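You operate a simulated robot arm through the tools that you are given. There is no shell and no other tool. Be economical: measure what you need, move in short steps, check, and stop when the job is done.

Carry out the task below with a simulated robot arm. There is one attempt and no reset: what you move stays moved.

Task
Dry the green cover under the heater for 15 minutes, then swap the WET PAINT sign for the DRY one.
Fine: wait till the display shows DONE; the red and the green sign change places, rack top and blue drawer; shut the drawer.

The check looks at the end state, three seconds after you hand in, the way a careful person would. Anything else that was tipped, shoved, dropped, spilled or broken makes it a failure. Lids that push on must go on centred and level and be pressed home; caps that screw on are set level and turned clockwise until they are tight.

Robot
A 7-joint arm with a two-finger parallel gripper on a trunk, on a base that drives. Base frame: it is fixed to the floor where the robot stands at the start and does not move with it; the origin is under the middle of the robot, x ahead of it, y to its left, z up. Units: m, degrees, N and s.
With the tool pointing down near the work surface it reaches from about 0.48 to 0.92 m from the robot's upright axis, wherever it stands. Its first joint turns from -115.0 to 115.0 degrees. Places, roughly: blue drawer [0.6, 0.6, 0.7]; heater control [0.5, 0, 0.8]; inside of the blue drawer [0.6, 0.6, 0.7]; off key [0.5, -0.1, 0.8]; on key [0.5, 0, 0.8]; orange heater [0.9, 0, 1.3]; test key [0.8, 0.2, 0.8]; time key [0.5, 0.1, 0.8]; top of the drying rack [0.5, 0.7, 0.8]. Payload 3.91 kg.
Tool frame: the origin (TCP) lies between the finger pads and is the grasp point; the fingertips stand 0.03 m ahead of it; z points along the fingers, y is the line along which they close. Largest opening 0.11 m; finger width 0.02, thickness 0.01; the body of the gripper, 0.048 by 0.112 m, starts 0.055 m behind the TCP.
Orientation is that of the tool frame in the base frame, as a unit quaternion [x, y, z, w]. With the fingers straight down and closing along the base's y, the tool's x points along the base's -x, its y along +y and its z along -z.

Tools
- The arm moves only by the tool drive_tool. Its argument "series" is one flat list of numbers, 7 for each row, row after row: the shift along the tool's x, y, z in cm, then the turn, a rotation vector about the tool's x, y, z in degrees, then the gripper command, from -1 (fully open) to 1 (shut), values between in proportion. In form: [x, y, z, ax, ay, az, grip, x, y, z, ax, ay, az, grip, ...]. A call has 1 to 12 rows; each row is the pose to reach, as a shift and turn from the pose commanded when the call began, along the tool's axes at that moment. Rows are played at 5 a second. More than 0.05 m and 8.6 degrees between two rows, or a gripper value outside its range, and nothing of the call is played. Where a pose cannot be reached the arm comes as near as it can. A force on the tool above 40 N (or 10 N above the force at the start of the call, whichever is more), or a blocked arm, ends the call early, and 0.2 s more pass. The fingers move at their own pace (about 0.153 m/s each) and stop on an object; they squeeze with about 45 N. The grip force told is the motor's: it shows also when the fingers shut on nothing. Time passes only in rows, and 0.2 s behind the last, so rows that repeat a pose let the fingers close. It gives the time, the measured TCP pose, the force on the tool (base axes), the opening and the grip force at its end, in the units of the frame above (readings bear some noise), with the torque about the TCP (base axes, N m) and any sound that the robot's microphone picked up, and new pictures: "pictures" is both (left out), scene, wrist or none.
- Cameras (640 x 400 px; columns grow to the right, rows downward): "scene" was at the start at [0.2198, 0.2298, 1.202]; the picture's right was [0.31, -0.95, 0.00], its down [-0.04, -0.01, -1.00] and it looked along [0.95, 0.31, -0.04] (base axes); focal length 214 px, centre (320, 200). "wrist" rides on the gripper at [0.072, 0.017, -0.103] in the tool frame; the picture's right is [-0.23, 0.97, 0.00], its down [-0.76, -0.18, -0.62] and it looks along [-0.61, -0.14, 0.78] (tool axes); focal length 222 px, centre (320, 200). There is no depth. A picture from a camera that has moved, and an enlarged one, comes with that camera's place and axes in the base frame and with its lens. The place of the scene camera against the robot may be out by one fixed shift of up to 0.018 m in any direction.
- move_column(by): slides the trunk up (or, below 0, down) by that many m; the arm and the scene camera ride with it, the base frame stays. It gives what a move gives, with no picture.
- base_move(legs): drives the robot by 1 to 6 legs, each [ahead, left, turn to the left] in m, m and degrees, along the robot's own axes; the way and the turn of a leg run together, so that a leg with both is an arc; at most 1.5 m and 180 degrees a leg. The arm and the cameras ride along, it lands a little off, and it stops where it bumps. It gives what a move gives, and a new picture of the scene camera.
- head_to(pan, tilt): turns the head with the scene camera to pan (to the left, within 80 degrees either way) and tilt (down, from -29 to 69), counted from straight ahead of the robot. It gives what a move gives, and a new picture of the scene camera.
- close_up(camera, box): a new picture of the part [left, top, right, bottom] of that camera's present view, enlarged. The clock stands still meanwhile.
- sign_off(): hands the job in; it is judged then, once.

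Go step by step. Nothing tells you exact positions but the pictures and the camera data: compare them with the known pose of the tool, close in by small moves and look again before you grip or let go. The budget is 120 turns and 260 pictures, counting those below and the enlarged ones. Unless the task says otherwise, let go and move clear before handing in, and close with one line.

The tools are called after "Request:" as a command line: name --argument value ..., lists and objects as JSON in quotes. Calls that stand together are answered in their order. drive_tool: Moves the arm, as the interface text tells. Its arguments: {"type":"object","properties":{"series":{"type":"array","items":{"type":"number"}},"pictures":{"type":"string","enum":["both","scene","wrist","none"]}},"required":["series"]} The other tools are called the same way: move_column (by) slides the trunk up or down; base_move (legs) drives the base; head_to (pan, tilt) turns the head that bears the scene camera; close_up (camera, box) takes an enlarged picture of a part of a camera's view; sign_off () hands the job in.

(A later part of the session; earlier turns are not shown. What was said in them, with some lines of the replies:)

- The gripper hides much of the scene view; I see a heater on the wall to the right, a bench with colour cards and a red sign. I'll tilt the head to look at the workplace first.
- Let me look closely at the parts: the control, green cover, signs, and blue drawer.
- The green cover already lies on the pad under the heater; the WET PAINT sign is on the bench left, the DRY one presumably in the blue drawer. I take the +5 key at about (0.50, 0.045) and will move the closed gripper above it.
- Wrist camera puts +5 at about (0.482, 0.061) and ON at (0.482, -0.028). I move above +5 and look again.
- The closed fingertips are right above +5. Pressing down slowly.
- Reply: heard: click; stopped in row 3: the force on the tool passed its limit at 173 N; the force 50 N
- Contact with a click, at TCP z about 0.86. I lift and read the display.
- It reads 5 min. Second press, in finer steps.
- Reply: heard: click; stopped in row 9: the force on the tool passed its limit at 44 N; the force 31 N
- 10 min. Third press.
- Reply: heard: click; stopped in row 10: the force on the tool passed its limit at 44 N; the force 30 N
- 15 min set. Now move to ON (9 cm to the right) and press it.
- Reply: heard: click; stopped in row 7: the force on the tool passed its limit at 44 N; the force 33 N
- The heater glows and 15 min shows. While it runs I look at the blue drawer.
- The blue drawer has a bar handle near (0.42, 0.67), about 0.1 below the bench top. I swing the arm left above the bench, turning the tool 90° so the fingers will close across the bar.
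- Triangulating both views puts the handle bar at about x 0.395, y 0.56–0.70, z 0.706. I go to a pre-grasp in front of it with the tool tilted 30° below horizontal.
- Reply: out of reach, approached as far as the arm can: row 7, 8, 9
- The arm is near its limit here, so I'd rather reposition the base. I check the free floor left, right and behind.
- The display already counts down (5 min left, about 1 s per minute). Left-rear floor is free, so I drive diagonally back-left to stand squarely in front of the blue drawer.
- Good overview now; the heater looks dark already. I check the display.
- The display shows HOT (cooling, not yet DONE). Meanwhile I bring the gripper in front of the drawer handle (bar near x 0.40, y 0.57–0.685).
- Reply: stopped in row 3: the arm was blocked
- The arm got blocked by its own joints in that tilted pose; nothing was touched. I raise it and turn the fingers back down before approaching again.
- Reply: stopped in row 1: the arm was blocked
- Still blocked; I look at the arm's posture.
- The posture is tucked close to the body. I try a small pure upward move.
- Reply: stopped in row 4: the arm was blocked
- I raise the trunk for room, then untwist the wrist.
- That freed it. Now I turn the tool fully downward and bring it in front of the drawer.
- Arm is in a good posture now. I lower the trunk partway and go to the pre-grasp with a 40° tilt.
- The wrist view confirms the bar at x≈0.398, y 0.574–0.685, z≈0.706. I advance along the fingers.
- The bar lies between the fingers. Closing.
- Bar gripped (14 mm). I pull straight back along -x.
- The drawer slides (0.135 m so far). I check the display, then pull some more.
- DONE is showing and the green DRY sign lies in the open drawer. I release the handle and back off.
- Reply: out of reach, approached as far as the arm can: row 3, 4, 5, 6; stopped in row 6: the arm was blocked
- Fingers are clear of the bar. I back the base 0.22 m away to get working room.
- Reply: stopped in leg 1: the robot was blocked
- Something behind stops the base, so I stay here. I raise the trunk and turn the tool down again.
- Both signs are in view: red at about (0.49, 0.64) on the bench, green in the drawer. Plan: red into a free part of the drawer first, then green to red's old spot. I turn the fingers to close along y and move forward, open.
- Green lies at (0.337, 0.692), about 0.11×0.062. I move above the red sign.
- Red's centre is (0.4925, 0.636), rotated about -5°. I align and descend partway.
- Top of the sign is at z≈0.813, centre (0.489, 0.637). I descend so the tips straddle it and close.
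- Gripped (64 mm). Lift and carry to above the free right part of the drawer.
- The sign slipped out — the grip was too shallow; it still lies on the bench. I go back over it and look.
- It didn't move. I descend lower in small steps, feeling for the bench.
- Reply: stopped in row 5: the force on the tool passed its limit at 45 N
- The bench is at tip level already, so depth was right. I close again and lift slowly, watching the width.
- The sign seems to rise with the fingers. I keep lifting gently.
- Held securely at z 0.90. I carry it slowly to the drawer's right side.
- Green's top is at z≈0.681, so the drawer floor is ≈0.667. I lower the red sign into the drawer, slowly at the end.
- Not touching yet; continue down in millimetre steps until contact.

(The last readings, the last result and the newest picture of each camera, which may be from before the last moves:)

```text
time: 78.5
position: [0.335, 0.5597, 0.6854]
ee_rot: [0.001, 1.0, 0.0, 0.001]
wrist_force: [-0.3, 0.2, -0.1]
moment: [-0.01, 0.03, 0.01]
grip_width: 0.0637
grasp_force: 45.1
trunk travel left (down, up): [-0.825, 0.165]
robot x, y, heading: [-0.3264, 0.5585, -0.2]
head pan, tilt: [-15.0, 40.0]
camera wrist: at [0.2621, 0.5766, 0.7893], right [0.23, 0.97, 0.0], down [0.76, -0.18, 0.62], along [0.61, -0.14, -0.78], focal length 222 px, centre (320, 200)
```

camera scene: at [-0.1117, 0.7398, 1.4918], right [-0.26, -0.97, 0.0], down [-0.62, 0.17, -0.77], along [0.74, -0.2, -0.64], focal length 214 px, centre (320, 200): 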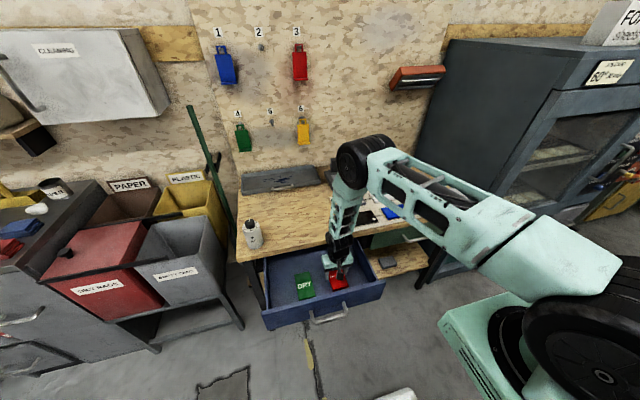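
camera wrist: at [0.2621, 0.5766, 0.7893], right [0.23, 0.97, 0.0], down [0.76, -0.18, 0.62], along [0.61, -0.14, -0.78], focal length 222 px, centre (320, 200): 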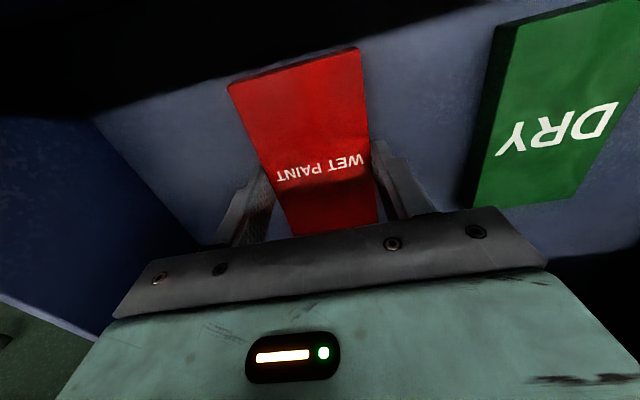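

Still no contact; continue.

Request:
drive_tool --series '[0, 0, 0.2, 0, 0, 0, 1, 0, 0, 0.4, 0, 0, 0, 1, 0, 0, 0.6, 0, 0, 0, 1, 0, 0, 0.8, 0, 0, 0, 1, 0, 0, 1.0, 0, 0, 0, 1, 0, 0, 1.2, 0, 0, 0, 1, 0, 0, 1.4, 0, 0, 0, 1, 0, 0, 1.6, 0, 0, 0, 1, 0, 0, 1.8, 0, 0, 0, 1]' --pictures "wrist"

```text
time: 79.3
position: [0.34, 0.5594, 0.6843]
ee_rot: [0.001, 1.0, 0.0, 0.005]
wrist_force: [1.5, -1.9, 21.4]
moment: [-0.26, 0.8, -0.02]
grip_width: 0.0635
grasp_force: 45.5
trunk travel left (down, up): [-0.825, 0.165]
robot x, y, heading: [-0.3283, 0.5582, -0.0]
head pan, tilt: [-15.0, 40.0]
stopped in row 3: the force on the tool passed its limit at 44 N (the readings are from after the stop); the commanded pose is now the measured one
camera wrist: at [0.2656, 0.5767, 0.7876], right [0.23, 0.97, 0.0], down [0.76, -0.18, 0.63], along [0.61, -0.14, -0.78], focal length 222 px, centre (320, 200)
```

wrist: 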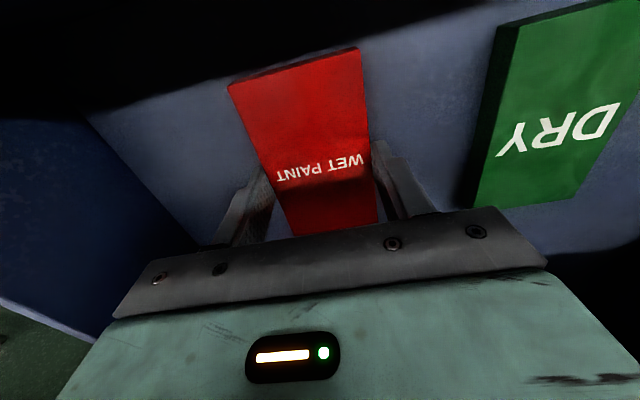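

Contact with the drawer floor. I ease off a hair, open a little and lift away.

Request:
drive_tool --series '[0, 0, -0.1, 0, 0, 0, 1, 0, 0, -0.1, 0, 0, 0, -0.5, 0, 0, -0.1, 0, 0, 0, -0.5, 0, 0, -1.5, 0, 0, 0, -0.5, 0, 0, -4, 0, 0, 0, -0.5, 0, 0, -8, 0, 0, 0, -0.5, 0, 0, -12, 0, 0, 0, -0.5, 0, 0, -16, 0, 0, 0, -0.5]' --pictures "both"

```text
time: 81.1
position: [0.337, 0.5594, 0.8425]
ee_rot: [0.001, 1.0, 0.0, 0.002]
wrist_force: [-0.1, -0.2, -1.2]
moment: [-0.01, 0.03, -0.03]
grip_width: 0.0826
grasp_force: 0.0
trunk travel left (down, up): [-0.825, 0.165]
robot x, y, heading: [-0.3246, 0.5599, -0.2]
head pan, tilt: [-15.0, 40.0]
camera scene: at [-0.1112, 0.7397, 1.4917], right [-0.26, -0.97, 0.0], down [-0.62, 0.17, -0.77], along [0.74, -0.2, -0.64], focal length 214 px, centre (320, 200)
camera wrist: at [0.2645, 0.5765, 0.9468], right [0.23, 0.97, 0.0], down [0.76, -0.18, 0.63], along [0.61, -0.14, -0.78], focal length 222 px, centre (320, 200)
```

scene: 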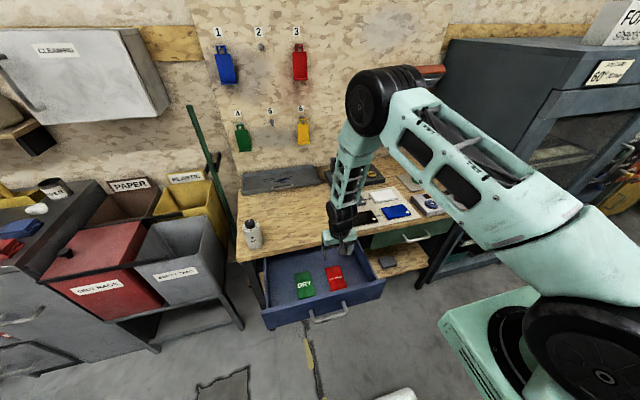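
wrist: 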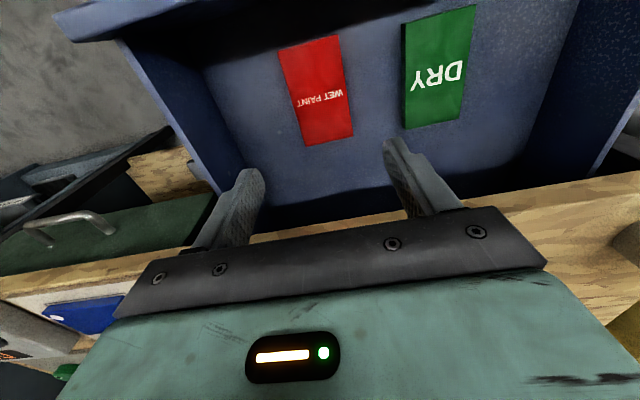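

Red lies flat in the drawer. Now over the green sign, centre (0.339, 0.692).

Request:
drive_tool --series '[-0.1, 4.4, 0, 0, 0, 0, -0.6, -0.2, 8.8, 0, 0, 0, 0, -0.6, -0.2, 13.2, 0, 0, 0, 0, -0.6, -0.2, 13.2, 4, 0, 0, 0, -0.6, -0.2, 13.2, 8, 0, 0, 0, -0.6, -0.2, 13.2, 10, 0, 0, 0, -0.6, -0.2, 13.2, 10, 0, 0, 0, -0.6]' --pictures "both"

```text
time: 82.7
position: [0.3384, 0.6939, 0.7418]
ee_rot: [0.0, 1.0, 0.0, 0.002]
wrist_force: [0.3, 0.4, 0.1]
moment: [0.0, 0.0, 0.01]
grip_width: 0.088
grasp_force: 0.2
trunk travel left (down, up): [-0.825, 0.165]
robot x, y, heading: [-0.3299, 0.5611, -0.1]
head pan, tilt: [-15.0, 40.0]
camera scene: at [-0.1117, 0.7398, 1.4918], right [-0.26, -0.97, 0.0], down [-0.62, 0.17, -0.77], along [0.74, -0.2, -0.64], focal length 214 px, centre (320, 200)
camera wrist: at [0.2662, 0.7096, 0.8452], right [0.23, 0.97, 0.0], down [0.76, -0.18, 0.63], along [0.61, -0.14, -0.78], focal length 222 px, centre (320, 200)
```

scene: 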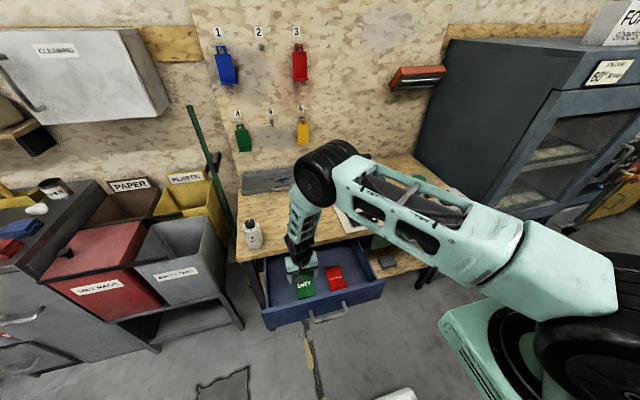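
wrist: 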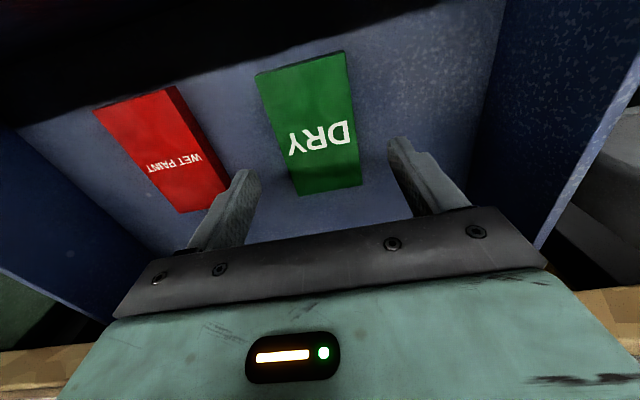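

Aligned. I descend to just above the drawer floor, close, and lift slightly.

Request:
drive_tool --series '[0, -0.3, 2, 0, 0, 0, -0.6, 0, -0.3, 4, 0, 0, 0, -0.6, 0, -0.3, 5, 0, 0, 0, -0.6, 0, -0.3, 5.4, 0, 0, 0, -0.6, 0, -0.3, 5.6, 0, 0, 0, -0.6, 0, -0.3, 5.6, 0, 0, 0, 1, 0, -0.3, 5.6, 0, 0, 0, 1, 0, -0.3, 5.6, 0, 0, 0, 1, 0, -0.3, 5.6, 0, 0, 0, 1, 0, -0.3, 5.2, 0, 0, 0, 1, 0, -0.3, 4.6, 0, 0, 0, 1]' --pictures "wrist"

```text
time: 85.1
position: [0.3387, 0.6891, 0.6965]
ee_rot: [0.001, 1.0, 0.001, 0.002]
wrist_force: [-0.6, -0.8, -0.6]
moment: [0.01, 0.0, 0.03]
grip_width: 0.0638
grasp_force: 45.3
trunk travel left (down, up): [-0.825, 0.165]
robot x, y, heading: [-0.3268, 0.5654, -0.0]
head pan, tilt: [-15.0, 40.0]
camera wrist: at [0.2666, 0.706, 0.7998], right [0.23, 0.97, 0.0], down [0.76, -0.18, 0.63], along [0.61, -0.14, -0.78], focal length 222 px, centre (320, 200)
```

wrist: 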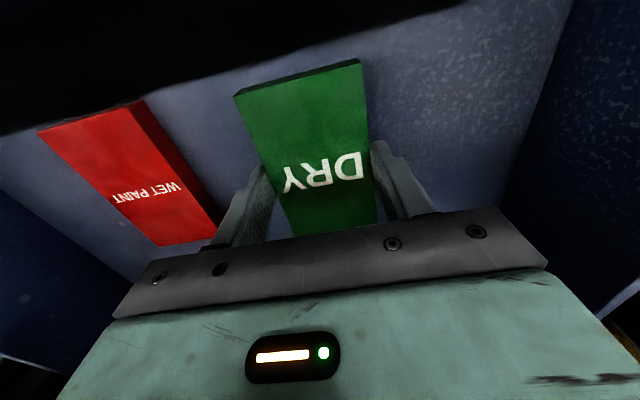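

Gripped. Lift slowly out of the drawer.

Request:
drive_tool --series '[0, 0, -1, 0, 0, 0, 1, 0, 0, -2.5, 0, 0, 0, 1, 0, 0, -4.5, 0, 0, 0, 1, 0, 0, -6.5, 0, 0, 0, 1, 0, 0, -8.5, 0, 0, 0, 1, 0, 0, -10.5, 0, 0, 0, 1, 0, 0, -12.5, 0, 0, 0, 1, 0, 0, -14.5, 0, 0, 0, 1, 0, 0, -16.5, 0, 0, 0, 1, 0, 0, -18.5, 0, 0, 0, 1, 0, 0, -20, 0, 0, 0, 1, 0, 0, -20.5, 0, 0, 0, 1]' --pictures "wrist"

```text
time: 87.7
position: [0.3388, 0.6888, 0.9008]
ee_rot: [0.001, 1.0, 0.001, 0.002]
wrist_force: [0.2, -0.7, 0.6]
moment: [0.02, -0.02, -0.02]
grip_width: 0.064
grasp_force: 44.7
trunk travel left (down, up): [-0.825, 0.165]
robot x, y, heading: [-0.3263, 0.5587, 0.0]
head pan, tilt: [-15.0, 40.0]
camera wrist: at [0.2661, 0.7058, 1.005], right [0.23, 0.97, 0.0], down [0.76, -0.18, 0.63], along [0.61, -0.14, -0.78], focal length 222 px, centre (320, 200)
```

wrist: 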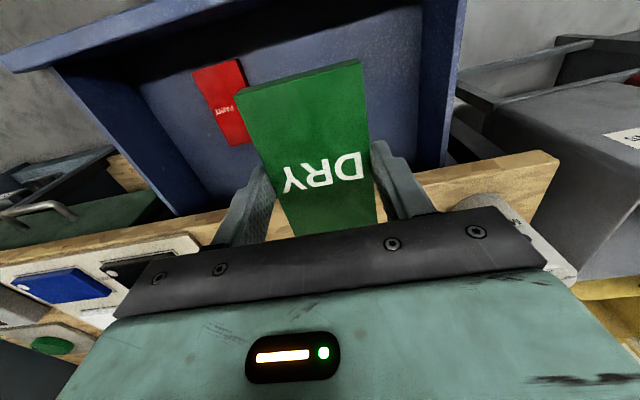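

Held. Carry to red's old spot on the bench and descend most of the way.

Request:
drive_tool --series '[-2, -0.7, 0, 0, 0, 0.6, 1, -4, -1.4, 0, 0, 0, 1.2, 1, -6, -2, 0, 0, 0, 1.8, 1, -8, -2.7, 0, 0, 0, 2.4, 1, -10, -3.4, 0, 0, 0, 3, 1, -12, -4, 0, 0, 0, 3.6, 1, -14, -4.7, 0, 0, 0, 4.2, 1, -15.5, -5.3, 0, 0, 0, 5, 1, -15.5, -5.3, 1.5, 0, 0, 5, 1, -15.5, -5.3, 3, 0, 0, 5, 1, -15.5, -5.3, 4.5, 0, 0, 5, 1, -15.5, -5.3, 5.5, 0, 0, 5, 1]' --pictures "both"

```text
time: 90.3
position: [0.4935, 0.6356, 0.8463]
ee_rot: [0.044, 0.999, -0.001, 0.003]
wrist_force: [-0.1, -0.1, -0.3]
moment: [0.03, -0.01, -0.02]
grip_width: 0.0637
grasp_force: 45.2
trunk travel left (down, up): [-0.825, 0.165]
robot x, y, heading: [-0.3244, 0.5604, -0.0]
head pan, tilt: [-15.0, 40.0]
camera scene: at [-0.1117, 0.7397, 1.4919], right [-0.26, -0.97, 0.0], down [-0.62, 0.17, -0.77], along [0.74, -0.2, -0.64], focal length 214 px, centre (320, 200)
camera wrist: at [0.4223, 0.6586, 0.9503], right [0.31, 0.95, 0.0], down [0.74, -0.24, 0.63], along [0.6, -0.2, -0.78], focal length 222 px, centre (320, 200)
```

scene: 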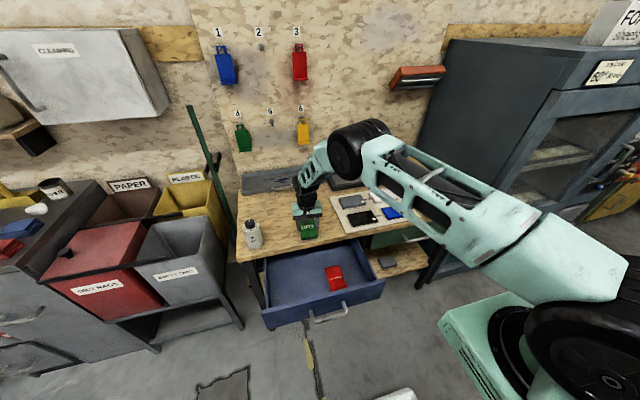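
wrist: 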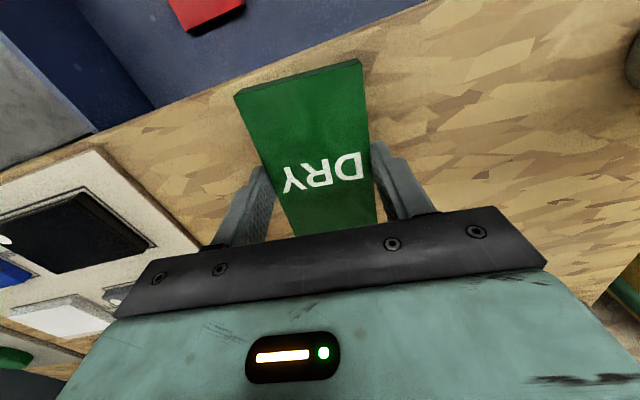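

Over the spot. Lower to contact in small steps.

Request:
drive_tool --series '[0, 0, 0.5, 0, 0, 0, 1, 0, 0, 0.8, 0, 0, 0, 1, 0, 0, 1.0, 0, 0, 0, 1, 0, 0, 1.2, 0, 0, 0, 1, 0, 0, 1.4, 0, 0, 0, 1, 0, 0, 1.55, 0, 0, 0, 1, 0, 0, 1.7, 0, 0, 0, 1]' --pictures "none"

```text
time: 91.9
position: [0.4939, 0.636, 0.8307]
ee_rot: [0.044, 0.999, 0.001, 0.002]
wrist_force: [-3.9, -1.7, 12.6]
moment: [0.02, 0.4, 0.05]
grip_width: 0.0635
grasp_force: 44.5
trunk travel left (down, up): [-0.825, 0.165]
robot x, y, heading: [-0.3287, 0.561, -0.0]
head pan, tilt: [-15.0, 40.0]
```

Contact at 13 N. Release, lift and look.

Request:
drive_tool --series '[0, 0, 0, 0, 0, 0, -0.5, 0, 0, 0, 0, 0, 0, -0.6, 0, 0, 0, 0, 0, 0, -0.6, 0, 0, -2, 0, 0, 0, -0.6, 0, 0, -5, 0, 0, 0, -0.6, 0, 0, -9, 0, 0, 0, -0.6, 0, 0, -13, 0, 0, 0, -0.6]' --pictures "both"

```text
time: 93.5
position: [0.4933, 0.6349, 0.9601]
ee_rot: [0.045, 0.999, 0.0, 0.003]
wrist_force: [0.3, -0.3, 0.2]
moment: [0.02, 0.01, 0.01]
grip_width: 0.0882
grasp_force: 0.1
trunk travel left (down, up): [-0.825, 0.165]
robot x, y, heading: [-0.3264, 0.5637, 0.0]
head pan, tilt: [-15.0, 40.0]
camera scene: at [-0.1112, 0.7398, 1.4917], right [-0.26, -0.97, 0.0], down [-0.62, 0.17, -0.77], along [0.74, -0.2, -0.64], focal length 214 px, centre (320, 200)
camera wrist: at [0.4224, 0.6587, 1.0634], right [0.31, 0.95, 0.0], down [0.74, -0.24, 0.63], along [0.59, -0.2, -0.78], focal length 222 px, centre (320, 200)
```

scene: 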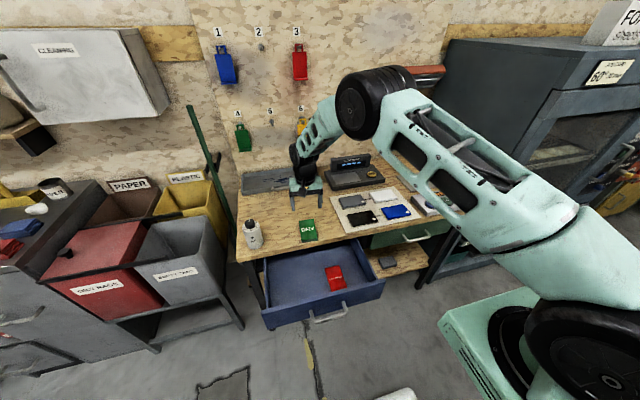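
wrist: 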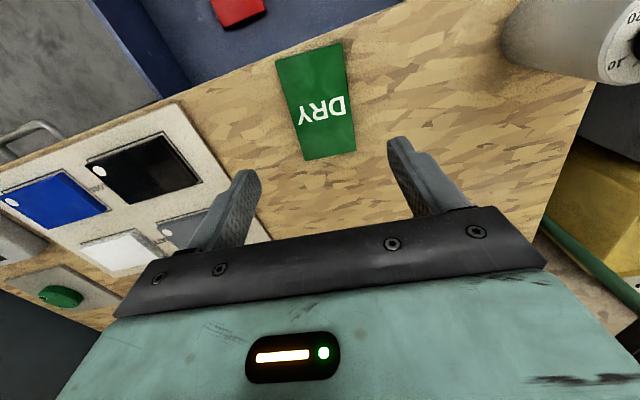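

DRY is on the bench, red in the drawer. To push the drawer shut I need more reach room, so I first shift the base slightly forward and right.

Request:
base_move --legs '[[0.02, 0, 0], [0, -0.15, 0]]'

```text
time: 95.3
position: [0.5142, 0.4848, 0.9594]
ee_rot: [0.044, 0.999, 0.0, 0.002]
wrist_force: [0.6, 0.1, 0.8]
moment: [0.03, 0.02, 0.03]
grip_width: 0.088
grasp_force: 0.1
trunk travel left (down, up): [-0.825, 0.165]
robot x, y, heading: [-0.309, 0.4113, 0.1]
head pan, tilt: [-15.0, 40.0]
camera scene: at [-0.0912, 0.5898, 1.4918], right [-0.26, -0.97, 0.0], down [-0.62, 0.17, -0.77], along [0.74, -0.2, -0.64], focal length 214 px, centre (320, 200)
```

scene: 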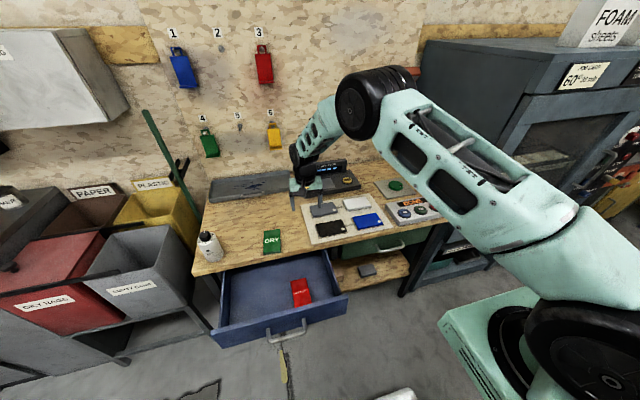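

Move the closed gripper to in front of the handle, staying high.

Request:
drive_tool --series '[4.4, 1.2, 0, 0, 0, -0.5, 1, 8.8, 2.4, 0, 0, 0, -1, 1, 13.2, 3.7, 0, 0, 0, -1.5, 1, 17.6, 4.9, 0, 0, 0, -2, 1, 22, 6.2, 0, 0, 0, -2.5, 1, 26.4, 7.4, 0, 0, 0, -3, 1, 30.8, 8.6, 0, 0, 0, -4, 1, 35.2, 9.8, 0, 0, 0, -5, 1, 39, 11.1, 0, 0, 0, -5, 1, 39, 11.1, 0, 0, 0, -5, 1]' --pictures "both"

```text
time: 97.5
position: [0.1366, 0.6307, 0.9576]
ee_rot: [0.002, 1.0, 0.0, 0.003]
wrist_force: [0.6, 0.7, -0.2]
moment: [-0.01, -0.01, -0.05]
grip_width: 0.0
grasp_force: 37.7
trunk travel left (down, up): [-0.825, 0.165]
robot x, y, heading: [-0.3074, 0.4115, -0.1]
head pan, tilt: [-15.0, 40.0]
camera scene: at [-0.0912, 0.5898, 1.4918], right [-0.26, -0.97, 0.0], down [-0.62, 0.17, -0.77], along [0.74, -0.2, -0.64], focal length 214 px, centre (320, 200)
camera wrist: at [0.0625, 0.6471, 1.061], right [0.23, 0.97, 0.0], down [0.76, -0.18, 0.63], along [0.61, -0.14, -0.78], focal length 222 px, centre (320, 200)
```

scene: 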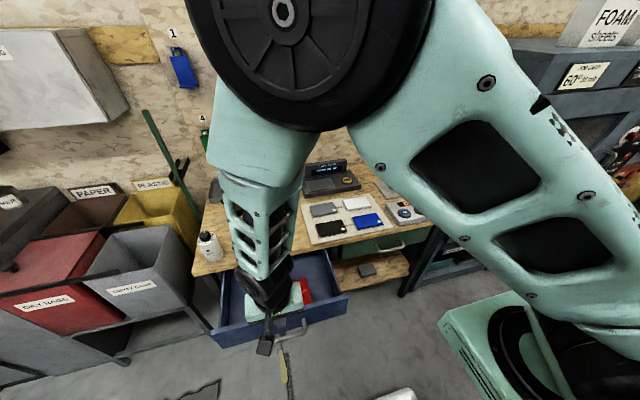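
wrist: 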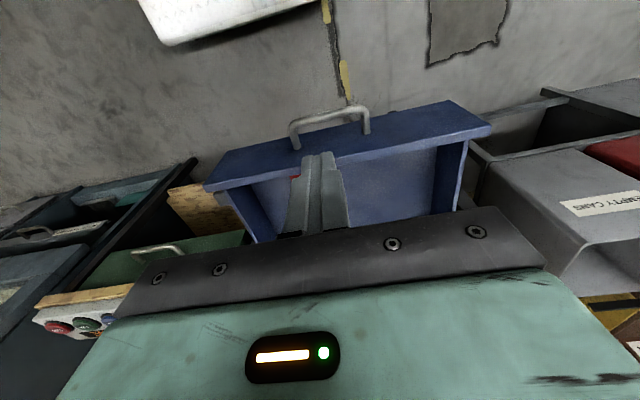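

Bar is at x≈0.178; fingers at 0.137 clear it. I lower to bar height.

Request:
drive_tool --series '[0, 0, 4, 0, 0, 0, 1, 0, 0, 8, 0, 0, 0, 1, 0, 0, 12, 0, 0, 0, 1, 0, 0, 16, 0, 0, 0, 1, 0, 0, 20, 0, 0, 0, 1, 0, 0, 23, 0, 0, 0, 1, 0, 0, 24.8, 0, 0, 0, 1, 0, 0, 24.8, 0, 0, 0, 1]' --pictures "wrist"

```text
time: 99.3
position: [0.1353, 0.6309, 0.7088]
ee_rot: [0.0, 1.0, 0.0, 0.003]
wrist_force: [0.8, -0.5, 0.4]
moment: [0.02, 0.04, 0.03]
grip_width: 0.0
grasp_force: 37.9
trunk travel left (down, up): [-0.825, 0.165]
robot x, y, heading: [-0.3038, 0.4105, 0.2]
head pan, tilt: [-15.0, 40.0]
camera wrist: at [0.0634, 0.6476, 0.8135], right [0.23, 0.97, 0.0], down [0.76, -0.18, 0.63], along [0.61, -0.14, -0.78], focal length 222 px, centre (320, 200)
```

wrist: 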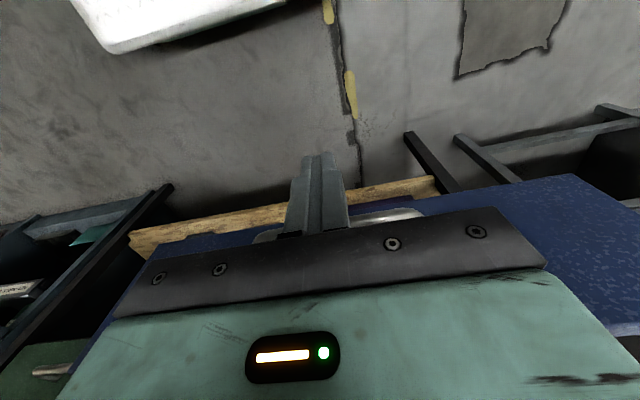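

The fingers are in front of the bar. Push the drawer in.

Request:
drive_tool --series '[-2, 0, 0, 0, 0, 0, 1, -3.5, 0, 0, 0, 0, 0, 1, -5.5, 0, 0, 0, 0, 0, 1, -7.5, 0, 0, 0, 0, 0, 1, -9.5, 0, 0, 0, 0, 0, 1, -11.5, 0, 0, 0, 0, 0, 1, -13.5, 0, 0, 0, 0, 0, 1, -15.5, 0, 0, 0, 0, 0, 1, -17.5, 0, 0, 0, 0, 0, 1, -19.5, 0, 0, 0, 0, 0, 1, -21, 0, 0, 0, 0, 0, 1, -22.5, 0, 0, 0, 0, 0, 1]' --pictures "both"

```text
time: 101.9
position: [0.3624, 0.6303, 0.7109]
ee_rot: [0.0, 1.0, 0.0, 0.002]
wrist_force: [0.3, 0.1, -0.1]
moment: [0.02, -0.03, 0.01]
grip_width: 0.0001
grasp_force: 37.8
trunk travel left (down, up): [-0.825, 0.165]
robot x, y, heading: [-0.3074, 0.4071, -0.0]
head pan, tilt: [-15.0, 40.0]
camera scene: at [-0.0913, 0.5899, 1.4919], right [-0.26, -0.97, 0.0], down [-0.62, 0.17, -0.77], along [0.74, -0.2, -0.64], focal length 214 px, centre (320, 200)
camera wrist: at [0.2893, 0.6472, 0.8149], right [0.23, 0.97, 0.0], down [0.76, -0.18, 0.63], along [0.61, -0.14, -0.78], focal length 222 px, centre (320, 200)
```

scene: 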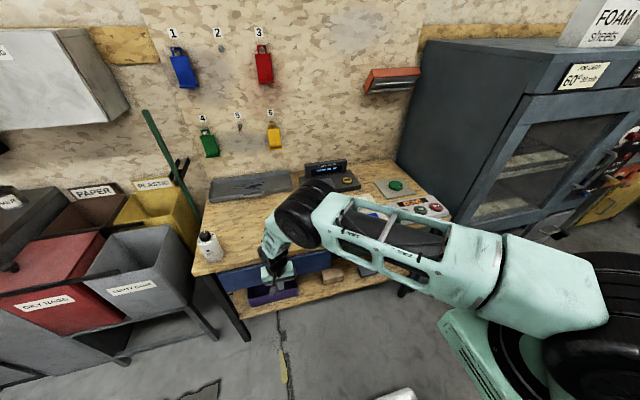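
wrist: 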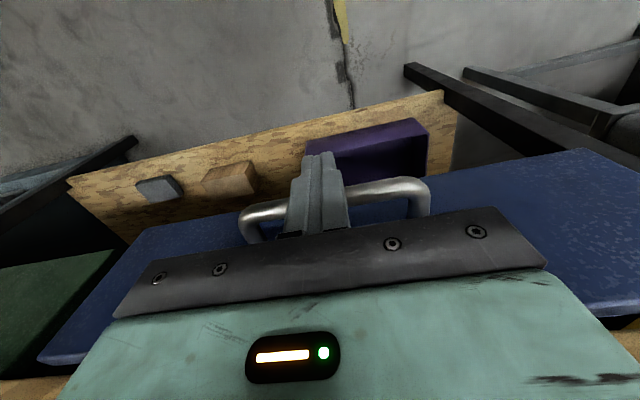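

Almost shut. I push on in small steps until it stops.

Request:
drive_tool --series '[-0.4, 0, 0, 0, 0, 0, 1, -0.8, 0, 0, 0, 0, 0, 1, -1.2, 0, 0, 0, 0, 0, 1, -1.6, 0, 0, 0, 0, 0, 1, -1.9, 0, 0, 0, 0, 0, 1, -2.2, 0, 0, 0, 0, 0, 1, -2.5, 0, 0, 0, 0, 0, 1, -2.8, 0, 0, 0, 0, 0, 1, -3.1, 0, 0, 0, 0, 0, 1]' --pictures "wrist"

```text
time: 103.9
position: [0.386, 0.6301, 0.7104]
ee_rot: [0.0, 1.0, -0.001, -0.002]
wrist_force: [-37.7, -2.4, 11.9]
moment: [-0.23, 0.26, -0.04]
grip_width: 0.0003
grasp_force: 37.7
trunk travel left (down, up): [-0.825, 0.165]
robot x, y, heading: [-0.31, 0.4104, 0.1]
head pan, tilt: [-15.0, 40.0]
camera wrist: at [0.3143, 0.6475, 0.815], right [0.23, 0.97, 0.0], down [0.76, -0.18, 0.62], along [0.6, -0.14, -0.78], focal length 222 px, centre (320, 200)
```

wrist: 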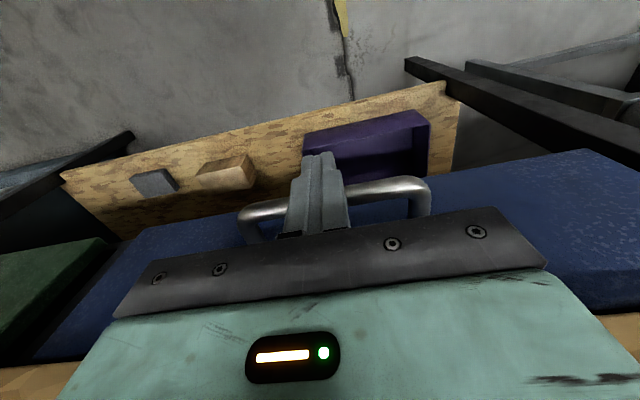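

The drawer is at its stop (38 N on the bar). I back off and rise, then look around.

Request:
drive_tool --series '[2, 0, 0, 0, 0, 0, 1, 5, 0, 0, 0, 0, 0, 1, 9, 0, 0, 0, 0, 0, 1, 13, 0, 0, 0, 0, 0, 1, 13, 0, -4, 0, 0, 0, 1, 13, 0, -8, 0, 0, 0, 1, 13, 0, -12, 0, 0, 0, 1, 13, 0, -16, 0, 0, 0, 1, 13, 0, -20, 0, 0, 0, 1, 13, -4, -20, 0, 0, 0, 1, 13, -8, -20, 0, 0, 0, 1]' --pictures "both"

Request:
head_to --pan 5 --tilt 45

```text
time: 106.3
position: [0.2615, 0.5512, 0.9102]
ee_rot: [0.0, 1.0, 0.0, 0.003]
wrist_force: [0.0, -0.1, -0.4]
moment: [-0.04, -0.03, 0.01]
grip_width: 0.0
grasp_force: 37.6
trunk travel left (down, up): [-0.825, 0.165]
robot x, y, heading: [-0.3064, 0.414, 0.1]
head pan, tilt: [-15.0, 40.0]
camera scene: at [-0.0915, 0.5905, 1.4918], right [-0.26, -0.97, 0.0], down [-0.62, 0.17, -0.77], along [0.74, -0.2, -0.64], focal length 214 px, centre (320, 200)
camera wrist: at [0.1881, 0.5675, 1.0146], right [0.23, 0.97, 0.0], down [0.76, -0.18, 0.63], along [0.61, -0.14, -0.78], focal length 222 px, centre (320, 200)
```

scene: 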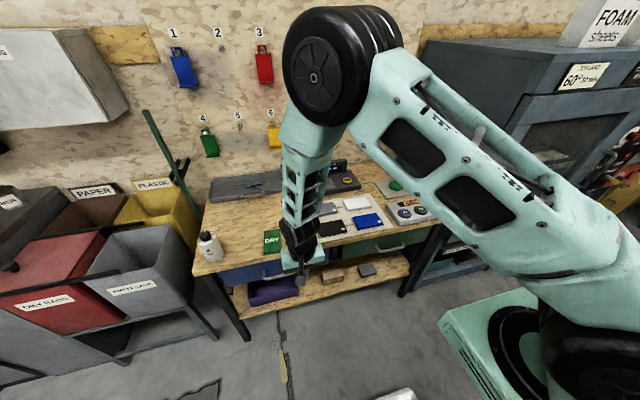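
wrist: 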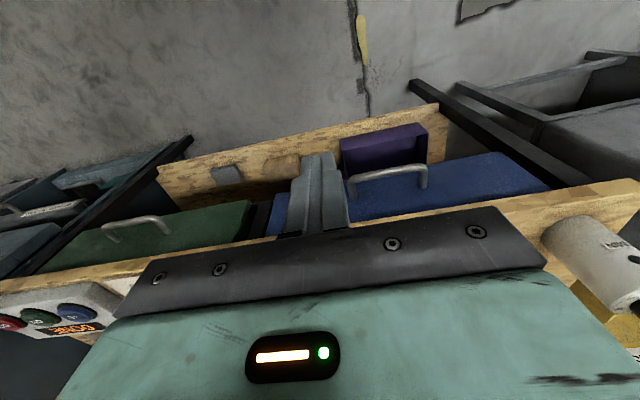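

```text
time: 107.1
position: [0.2615, 0.5513, 0.91]
ee_rot: [0.001, 1.0, 0.0, 0.003]
wrist_force: [0.7, 0.1, 0.3]
moment: [0.0, 0.0, 0.0]
grip_width: 0.0
grasp_force: 37.9
trunk travel left (down, up): [-0.825, 0.165]
robot x, y, heading: [-0.3081, 0.413, -0.2]
head pan, tilt: [5.0, 45.0]
camera scene: at [-0.0923, 0.6188, 1.4846], right [0.09, -1.0, 0.0], down [-0.7, -0.06, -0.71], along [0.7, 0.06, -0.71], focal length 214 px, centre (320, 200)
```

scene: 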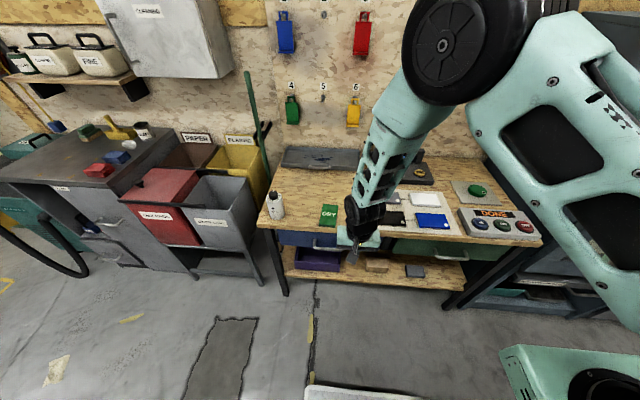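

Request:
close_up --camera "scene" --box '[250, 180, 410, 280]'

Request:
close_up --camera "scene" --box '[410, 160, 570, 260]'

```text
4.00 times, centred on (330, 230) of scene
camera zoom: at [-0.0923, 0.6188, 1.4846], right [0.09, -1.0, 0.0], down [-0.7, -0.06, -0.71], along [0.7, 0.06, -0.71], focal length 858 px, centre (280, 80)
```

zoom: 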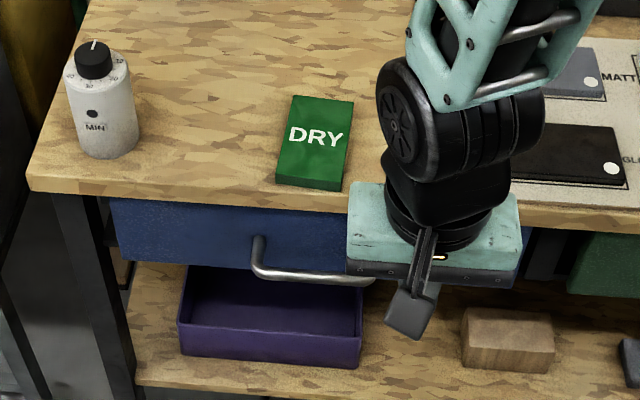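

```text
4.00 times, centred on (490, 210) of scene
camera zoom: at [-0.0923, 0.6188, 1.4846], right [0.09, -1.0, 0.0], down [-0.7, -0.06, -0.71], along [0.7, 0.06, -0.71], focal length 858 px, centre (-360, 160)
```

zoom: 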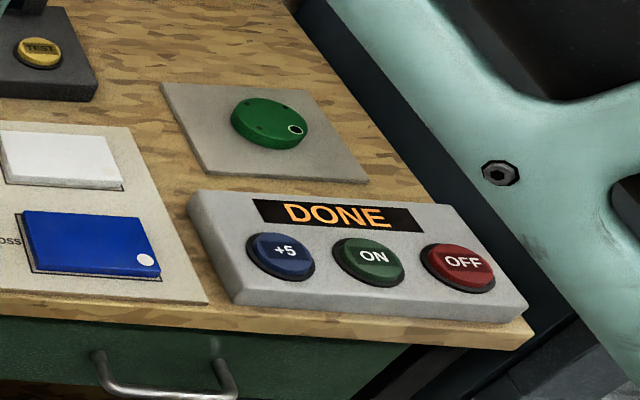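

DONE is showing with the heater off, DRY is flat on the bench where WET PAINT was, WET PAINT is in the drawer, and the drawer is shut. The gripper is clear, so I'm handing in.

Request:
sign_off

```text
The job is handed in.
```

The green cover ran its full 15 minutes under the heater until the display showed DONE. The DRY sign is now on the rack top, the WET PAINT sign is in the blue drawer, and the drawer is shut. While backing up, the base was stopped after about 3 cm by something behind it that I couldn't see, so I can't say whether that shifted.
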